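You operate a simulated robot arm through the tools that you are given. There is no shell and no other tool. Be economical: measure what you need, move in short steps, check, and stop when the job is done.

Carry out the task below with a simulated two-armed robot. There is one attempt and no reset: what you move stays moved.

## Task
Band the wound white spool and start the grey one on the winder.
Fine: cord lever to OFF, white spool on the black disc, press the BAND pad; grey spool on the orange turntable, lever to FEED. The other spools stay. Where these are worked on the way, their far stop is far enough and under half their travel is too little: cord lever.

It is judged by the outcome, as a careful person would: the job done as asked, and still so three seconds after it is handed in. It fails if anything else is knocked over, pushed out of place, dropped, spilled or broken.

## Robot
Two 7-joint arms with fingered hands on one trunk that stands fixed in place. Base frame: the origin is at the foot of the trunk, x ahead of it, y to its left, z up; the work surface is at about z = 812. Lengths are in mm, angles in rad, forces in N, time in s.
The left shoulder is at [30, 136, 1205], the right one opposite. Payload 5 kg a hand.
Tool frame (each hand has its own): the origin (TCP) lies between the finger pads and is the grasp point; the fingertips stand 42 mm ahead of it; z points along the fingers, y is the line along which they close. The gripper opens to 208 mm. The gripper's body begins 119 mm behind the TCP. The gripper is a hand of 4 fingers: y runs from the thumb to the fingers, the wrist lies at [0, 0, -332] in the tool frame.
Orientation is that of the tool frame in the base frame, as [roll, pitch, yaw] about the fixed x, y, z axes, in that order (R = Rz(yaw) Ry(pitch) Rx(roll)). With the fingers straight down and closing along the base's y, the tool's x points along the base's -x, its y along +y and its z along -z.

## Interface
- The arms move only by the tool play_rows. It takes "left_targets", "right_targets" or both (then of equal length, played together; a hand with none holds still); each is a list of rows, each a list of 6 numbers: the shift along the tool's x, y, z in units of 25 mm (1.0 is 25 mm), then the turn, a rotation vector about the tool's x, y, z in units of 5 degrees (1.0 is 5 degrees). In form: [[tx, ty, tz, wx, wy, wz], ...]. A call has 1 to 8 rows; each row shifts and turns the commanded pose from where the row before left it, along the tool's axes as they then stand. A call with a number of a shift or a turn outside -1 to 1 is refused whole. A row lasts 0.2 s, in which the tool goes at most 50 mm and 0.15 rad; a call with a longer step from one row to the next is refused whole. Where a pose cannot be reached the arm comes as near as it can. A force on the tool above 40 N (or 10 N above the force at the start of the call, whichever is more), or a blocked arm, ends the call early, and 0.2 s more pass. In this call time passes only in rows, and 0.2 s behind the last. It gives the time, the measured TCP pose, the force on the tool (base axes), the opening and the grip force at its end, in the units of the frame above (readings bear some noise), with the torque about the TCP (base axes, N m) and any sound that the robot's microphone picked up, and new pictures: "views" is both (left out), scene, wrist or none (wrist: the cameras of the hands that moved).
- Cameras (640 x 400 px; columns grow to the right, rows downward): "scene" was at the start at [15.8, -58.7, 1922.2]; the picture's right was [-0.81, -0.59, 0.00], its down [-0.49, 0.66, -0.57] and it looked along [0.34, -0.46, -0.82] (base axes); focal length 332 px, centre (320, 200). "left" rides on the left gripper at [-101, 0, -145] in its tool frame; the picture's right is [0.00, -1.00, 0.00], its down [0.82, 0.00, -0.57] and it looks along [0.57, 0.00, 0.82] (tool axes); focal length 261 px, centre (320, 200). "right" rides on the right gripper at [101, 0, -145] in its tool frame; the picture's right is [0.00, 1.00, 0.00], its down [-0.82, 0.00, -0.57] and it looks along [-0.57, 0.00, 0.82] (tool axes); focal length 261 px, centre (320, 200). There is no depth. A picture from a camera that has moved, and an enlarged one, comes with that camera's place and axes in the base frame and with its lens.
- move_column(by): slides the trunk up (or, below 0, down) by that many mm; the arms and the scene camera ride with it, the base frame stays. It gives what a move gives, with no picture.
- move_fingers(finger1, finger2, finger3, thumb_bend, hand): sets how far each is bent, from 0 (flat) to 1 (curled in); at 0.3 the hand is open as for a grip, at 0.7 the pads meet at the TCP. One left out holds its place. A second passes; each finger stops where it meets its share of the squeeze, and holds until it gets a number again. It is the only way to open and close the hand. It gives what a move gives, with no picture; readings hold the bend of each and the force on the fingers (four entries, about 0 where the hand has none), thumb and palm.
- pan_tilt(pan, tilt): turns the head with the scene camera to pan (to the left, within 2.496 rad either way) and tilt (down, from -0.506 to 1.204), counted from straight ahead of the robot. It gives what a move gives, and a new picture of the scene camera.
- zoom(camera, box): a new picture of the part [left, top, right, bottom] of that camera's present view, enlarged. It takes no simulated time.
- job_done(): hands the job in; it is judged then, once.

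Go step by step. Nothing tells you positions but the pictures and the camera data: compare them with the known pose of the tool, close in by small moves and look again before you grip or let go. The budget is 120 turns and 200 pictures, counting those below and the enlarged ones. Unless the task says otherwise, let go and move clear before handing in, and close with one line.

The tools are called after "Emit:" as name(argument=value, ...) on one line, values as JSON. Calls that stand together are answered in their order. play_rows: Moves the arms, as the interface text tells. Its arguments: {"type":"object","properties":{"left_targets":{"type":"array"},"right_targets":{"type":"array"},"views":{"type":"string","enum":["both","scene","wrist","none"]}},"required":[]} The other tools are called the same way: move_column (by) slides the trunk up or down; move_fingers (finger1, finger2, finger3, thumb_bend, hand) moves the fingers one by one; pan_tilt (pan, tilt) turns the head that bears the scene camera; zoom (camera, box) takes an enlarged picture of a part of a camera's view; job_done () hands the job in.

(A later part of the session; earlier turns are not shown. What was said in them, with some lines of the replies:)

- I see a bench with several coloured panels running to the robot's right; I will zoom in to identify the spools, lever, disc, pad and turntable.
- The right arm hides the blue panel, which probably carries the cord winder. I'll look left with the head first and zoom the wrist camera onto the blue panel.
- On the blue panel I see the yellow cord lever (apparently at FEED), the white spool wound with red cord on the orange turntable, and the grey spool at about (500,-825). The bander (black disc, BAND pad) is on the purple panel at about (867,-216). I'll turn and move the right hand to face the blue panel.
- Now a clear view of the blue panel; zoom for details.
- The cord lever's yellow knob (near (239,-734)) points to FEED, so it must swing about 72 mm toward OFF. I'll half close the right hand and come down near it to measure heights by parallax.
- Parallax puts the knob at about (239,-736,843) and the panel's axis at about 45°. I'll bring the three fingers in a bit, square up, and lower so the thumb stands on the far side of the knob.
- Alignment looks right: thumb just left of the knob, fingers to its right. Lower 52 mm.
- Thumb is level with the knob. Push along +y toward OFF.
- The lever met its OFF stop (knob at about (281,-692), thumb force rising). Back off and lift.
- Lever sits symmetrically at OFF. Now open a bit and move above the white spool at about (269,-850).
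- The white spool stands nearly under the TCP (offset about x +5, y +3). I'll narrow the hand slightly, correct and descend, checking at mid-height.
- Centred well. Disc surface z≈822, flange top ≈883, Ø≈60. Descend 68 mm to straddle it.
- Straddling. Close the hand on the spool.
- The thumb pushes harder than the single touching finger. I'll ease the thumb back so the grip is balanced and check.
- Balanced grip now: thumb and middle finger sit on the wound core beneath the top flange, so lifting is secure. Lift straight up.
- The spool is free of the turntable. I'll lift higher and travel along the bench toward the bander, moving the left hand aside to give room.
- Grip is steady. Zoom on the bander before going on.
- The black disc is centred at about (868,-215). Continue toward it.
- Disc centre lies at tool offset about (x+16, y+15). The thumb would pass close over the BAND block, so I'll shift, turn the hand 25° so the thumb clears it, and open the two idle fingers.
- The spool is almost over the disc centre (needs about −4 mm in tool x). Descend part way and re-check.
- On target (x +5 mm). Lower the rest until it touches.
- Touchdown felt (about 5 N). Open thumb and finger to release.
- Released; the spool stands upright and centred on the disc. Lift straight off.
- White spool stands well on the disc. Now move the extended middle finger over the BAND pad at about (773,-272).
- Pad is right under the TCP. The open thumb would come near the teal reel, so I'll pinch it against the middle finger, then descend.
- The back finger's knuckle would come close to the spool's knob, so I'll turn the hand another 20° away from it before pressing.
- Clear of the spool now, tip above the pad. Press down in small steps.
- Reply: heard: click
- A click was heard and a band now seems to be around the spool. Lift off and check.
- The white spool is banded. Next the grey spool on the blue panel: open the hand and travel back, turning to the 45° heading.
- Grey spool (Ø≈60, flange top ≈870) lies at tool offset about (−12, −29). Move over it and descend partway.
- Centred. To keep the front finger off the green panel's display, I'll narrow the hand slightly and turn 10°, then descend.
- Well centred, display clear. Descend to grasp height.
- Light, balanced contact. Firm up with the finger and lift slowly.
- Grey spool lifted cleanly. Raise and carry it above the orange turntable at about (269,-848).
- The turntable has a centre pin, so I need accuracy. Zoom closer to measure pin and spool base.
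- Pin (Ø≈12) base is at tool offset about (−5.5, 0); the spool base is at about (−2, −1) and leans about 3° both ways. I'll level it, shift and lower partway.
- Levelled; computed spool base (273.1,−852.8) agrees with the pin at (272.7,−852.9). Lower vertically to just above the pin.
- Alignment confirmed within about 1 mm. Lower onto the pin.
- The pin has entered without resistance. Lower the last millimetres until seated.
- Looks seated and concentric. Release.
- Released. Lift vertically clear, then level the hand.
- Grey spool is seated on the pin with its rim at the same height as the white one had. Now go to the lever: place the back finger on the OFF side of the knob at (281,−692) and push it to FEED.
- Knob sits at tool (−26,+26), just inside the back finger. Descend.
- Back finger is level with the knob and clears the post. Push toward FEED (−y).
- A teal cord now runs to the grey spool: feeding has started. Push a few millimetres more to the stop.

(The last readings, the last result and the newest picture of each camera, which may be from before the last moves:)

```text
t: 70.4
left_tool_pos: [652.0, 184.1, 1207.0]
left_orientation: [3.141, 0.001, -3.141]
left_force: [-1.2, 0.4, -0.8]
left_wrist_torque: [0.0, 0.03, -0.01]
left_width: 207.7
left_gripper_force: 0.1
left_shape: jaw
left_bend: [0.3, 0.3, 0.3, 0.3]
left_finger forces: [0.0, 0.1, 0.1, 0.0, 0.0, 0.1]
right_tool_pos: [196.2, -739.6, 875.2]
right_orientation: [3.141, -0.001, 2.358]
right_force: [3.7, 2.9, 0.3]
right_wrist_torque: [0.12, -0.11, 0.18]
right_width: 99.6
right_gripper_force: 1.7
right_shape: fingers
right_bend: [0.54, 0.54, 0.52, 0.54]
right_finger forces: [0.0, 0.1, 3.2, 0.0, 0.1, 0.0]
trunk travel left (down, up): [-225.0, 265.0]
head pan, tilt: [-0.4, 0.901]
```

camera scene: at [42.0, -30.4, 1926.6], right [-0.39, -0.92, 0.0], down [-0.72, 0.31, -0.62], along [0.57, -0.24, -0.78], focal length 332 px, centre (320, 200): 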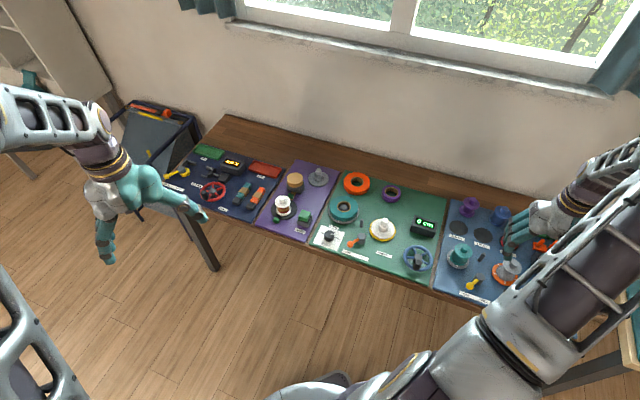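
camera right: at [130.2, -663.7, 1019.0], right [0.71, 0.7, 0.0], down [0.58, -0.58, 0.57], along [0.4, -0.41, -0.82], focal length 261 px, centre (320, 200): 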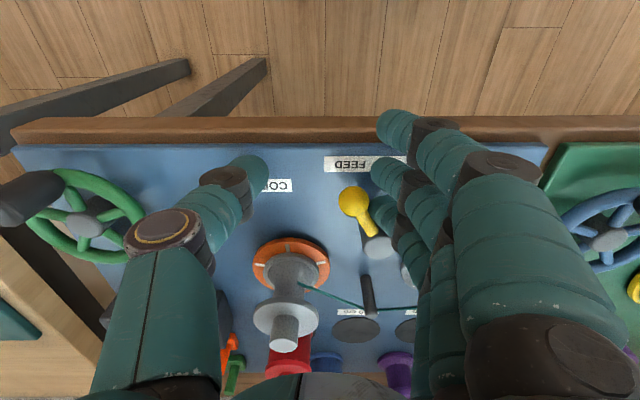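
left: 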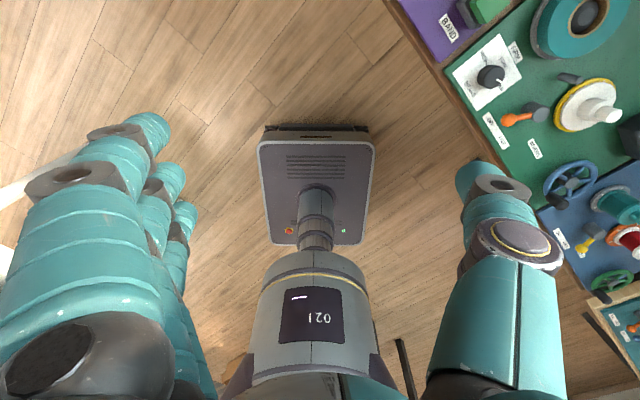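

At the stop (finger force rising). Back off, lift clear and inspect.

Emit:
play_rows(right_targets=[[0, 0.5, 0, 0, 0, 0], [0, 0, -0.8, 0, 0, 0], [0, 0, -1, 0, 0, 0], [0, 0, -1, 0, 0, 0], [0, 0, -1, 0, 0, 0], [0.4, 0, -1, 0, 0, 0], [0.8, 0, -1, 0, 0, 0]], views="both")

Emit:
zoom(camera="right", box=[180, 80, 440, 280])

Emit:
zoom(camera="scene", box=[240, 140, 460, 280])

```text
t: 72.0
left_tool_pos: [651.4, 184.4, 1207.5]
left_orientation: [-3.14, 0.001, -3.142]
left_force: [0.0, 1.1, -0.7]
left_wrist_torque: [-0.13, -0.09, 0.0]
left_width: 208.0
left_gripper_force: 0.1
left_shape: jaw
left_bend: [0.3, 0.3, 0.3, 0.3]
left_finger forces: [0.1, 0.0, 0.0, 0.1, 0.0, 0.0]
right_tool_pos: [181.9, -710.5, 1023.4]
right_orientation: [3.141, 0.001, 2.357]
right_force: [-0.9, 0.1, -0.1]
right_wrist_torque: [-0.12, -0.02, 0.03]
right_width: 99.5
right_gripper_force: 0.0
right_shape: fingers
right_bend: [0.54, 0.54, 0.54, 0.54]
right_finger forces: [0.1, 0.1, 0.0, 0.1, 0.1, 0.0]
trunk travel left (down, up): [-225.0, 265.0]
head pan, tilt: [-0.4, 0.901]
camera scene: at [41.3, -27.7, 1926.7], right [-0.39, -0.92, 0.0], down [-0.72, 0.3, -0.62], along [0.57, -0.24, -0.78], focal length 332 px, centre (320, 200)
camera right: at [109.9, -638.5, 1166.5], right [0.71, 0.7, 0.0], down [0.58, -0.58, 0.57], along [0.4, -0.41, -0.82], focal length 261 px, centre (320, 200)
```

scene: 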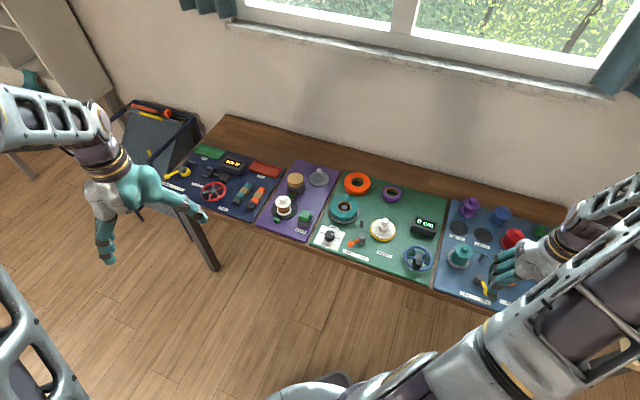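
right: 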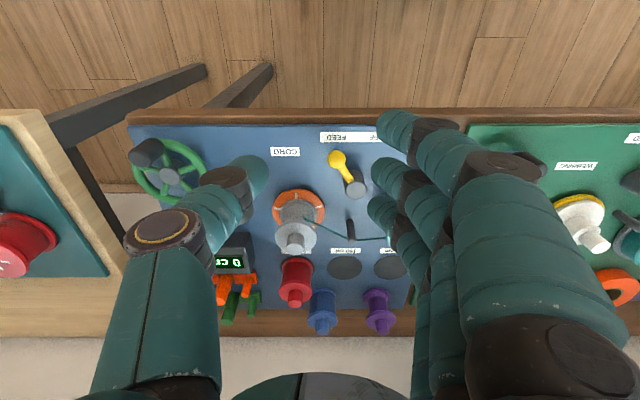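

```text
2.00 times, centred on (310, 180) of right
camera zoom: at [109.9, -638.5, 1166.5], right [0.71, 0.7, 0.0], down [0.58, -0.58, 0.57], along [0.4, -0.41, -0.82], focal length 521 px, centre (340, 240)
```

zoom: 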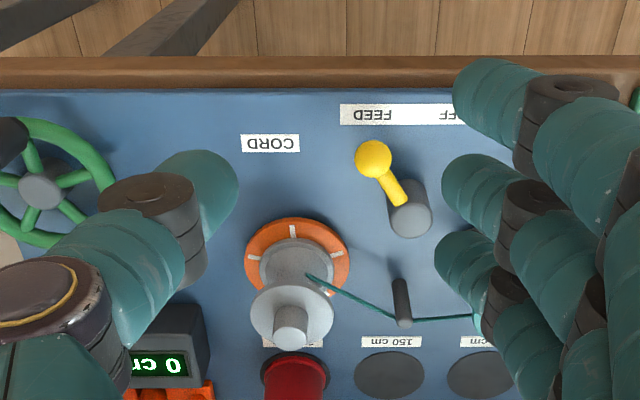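

```text
2.86 times, centred on (350, 210) of scene
camera zoom: at [41.3, -27.7, 1926.7], right [-0.39, -0.92, 0.0], down [-0.72, 0.3, -0.62], along [0.57, -0.24, -0.78], focal length 949 px, centre (234, 171)
```

zoom: 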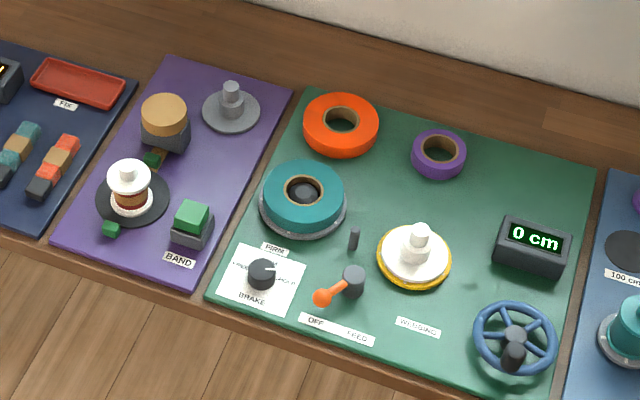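

Everything checks out: the white spool is banded on the black disc, and the grey spool is on the orange turntable. The cord is running, the lever is at FEED, both hands are clear, and the other spools are untouched.

Emit:
job_done()

```text
The job is handed in.
```

The job is handed in: the white spool is banded on the black disc, and the grey spool is on the orange turntable with the cord lever at FEED.
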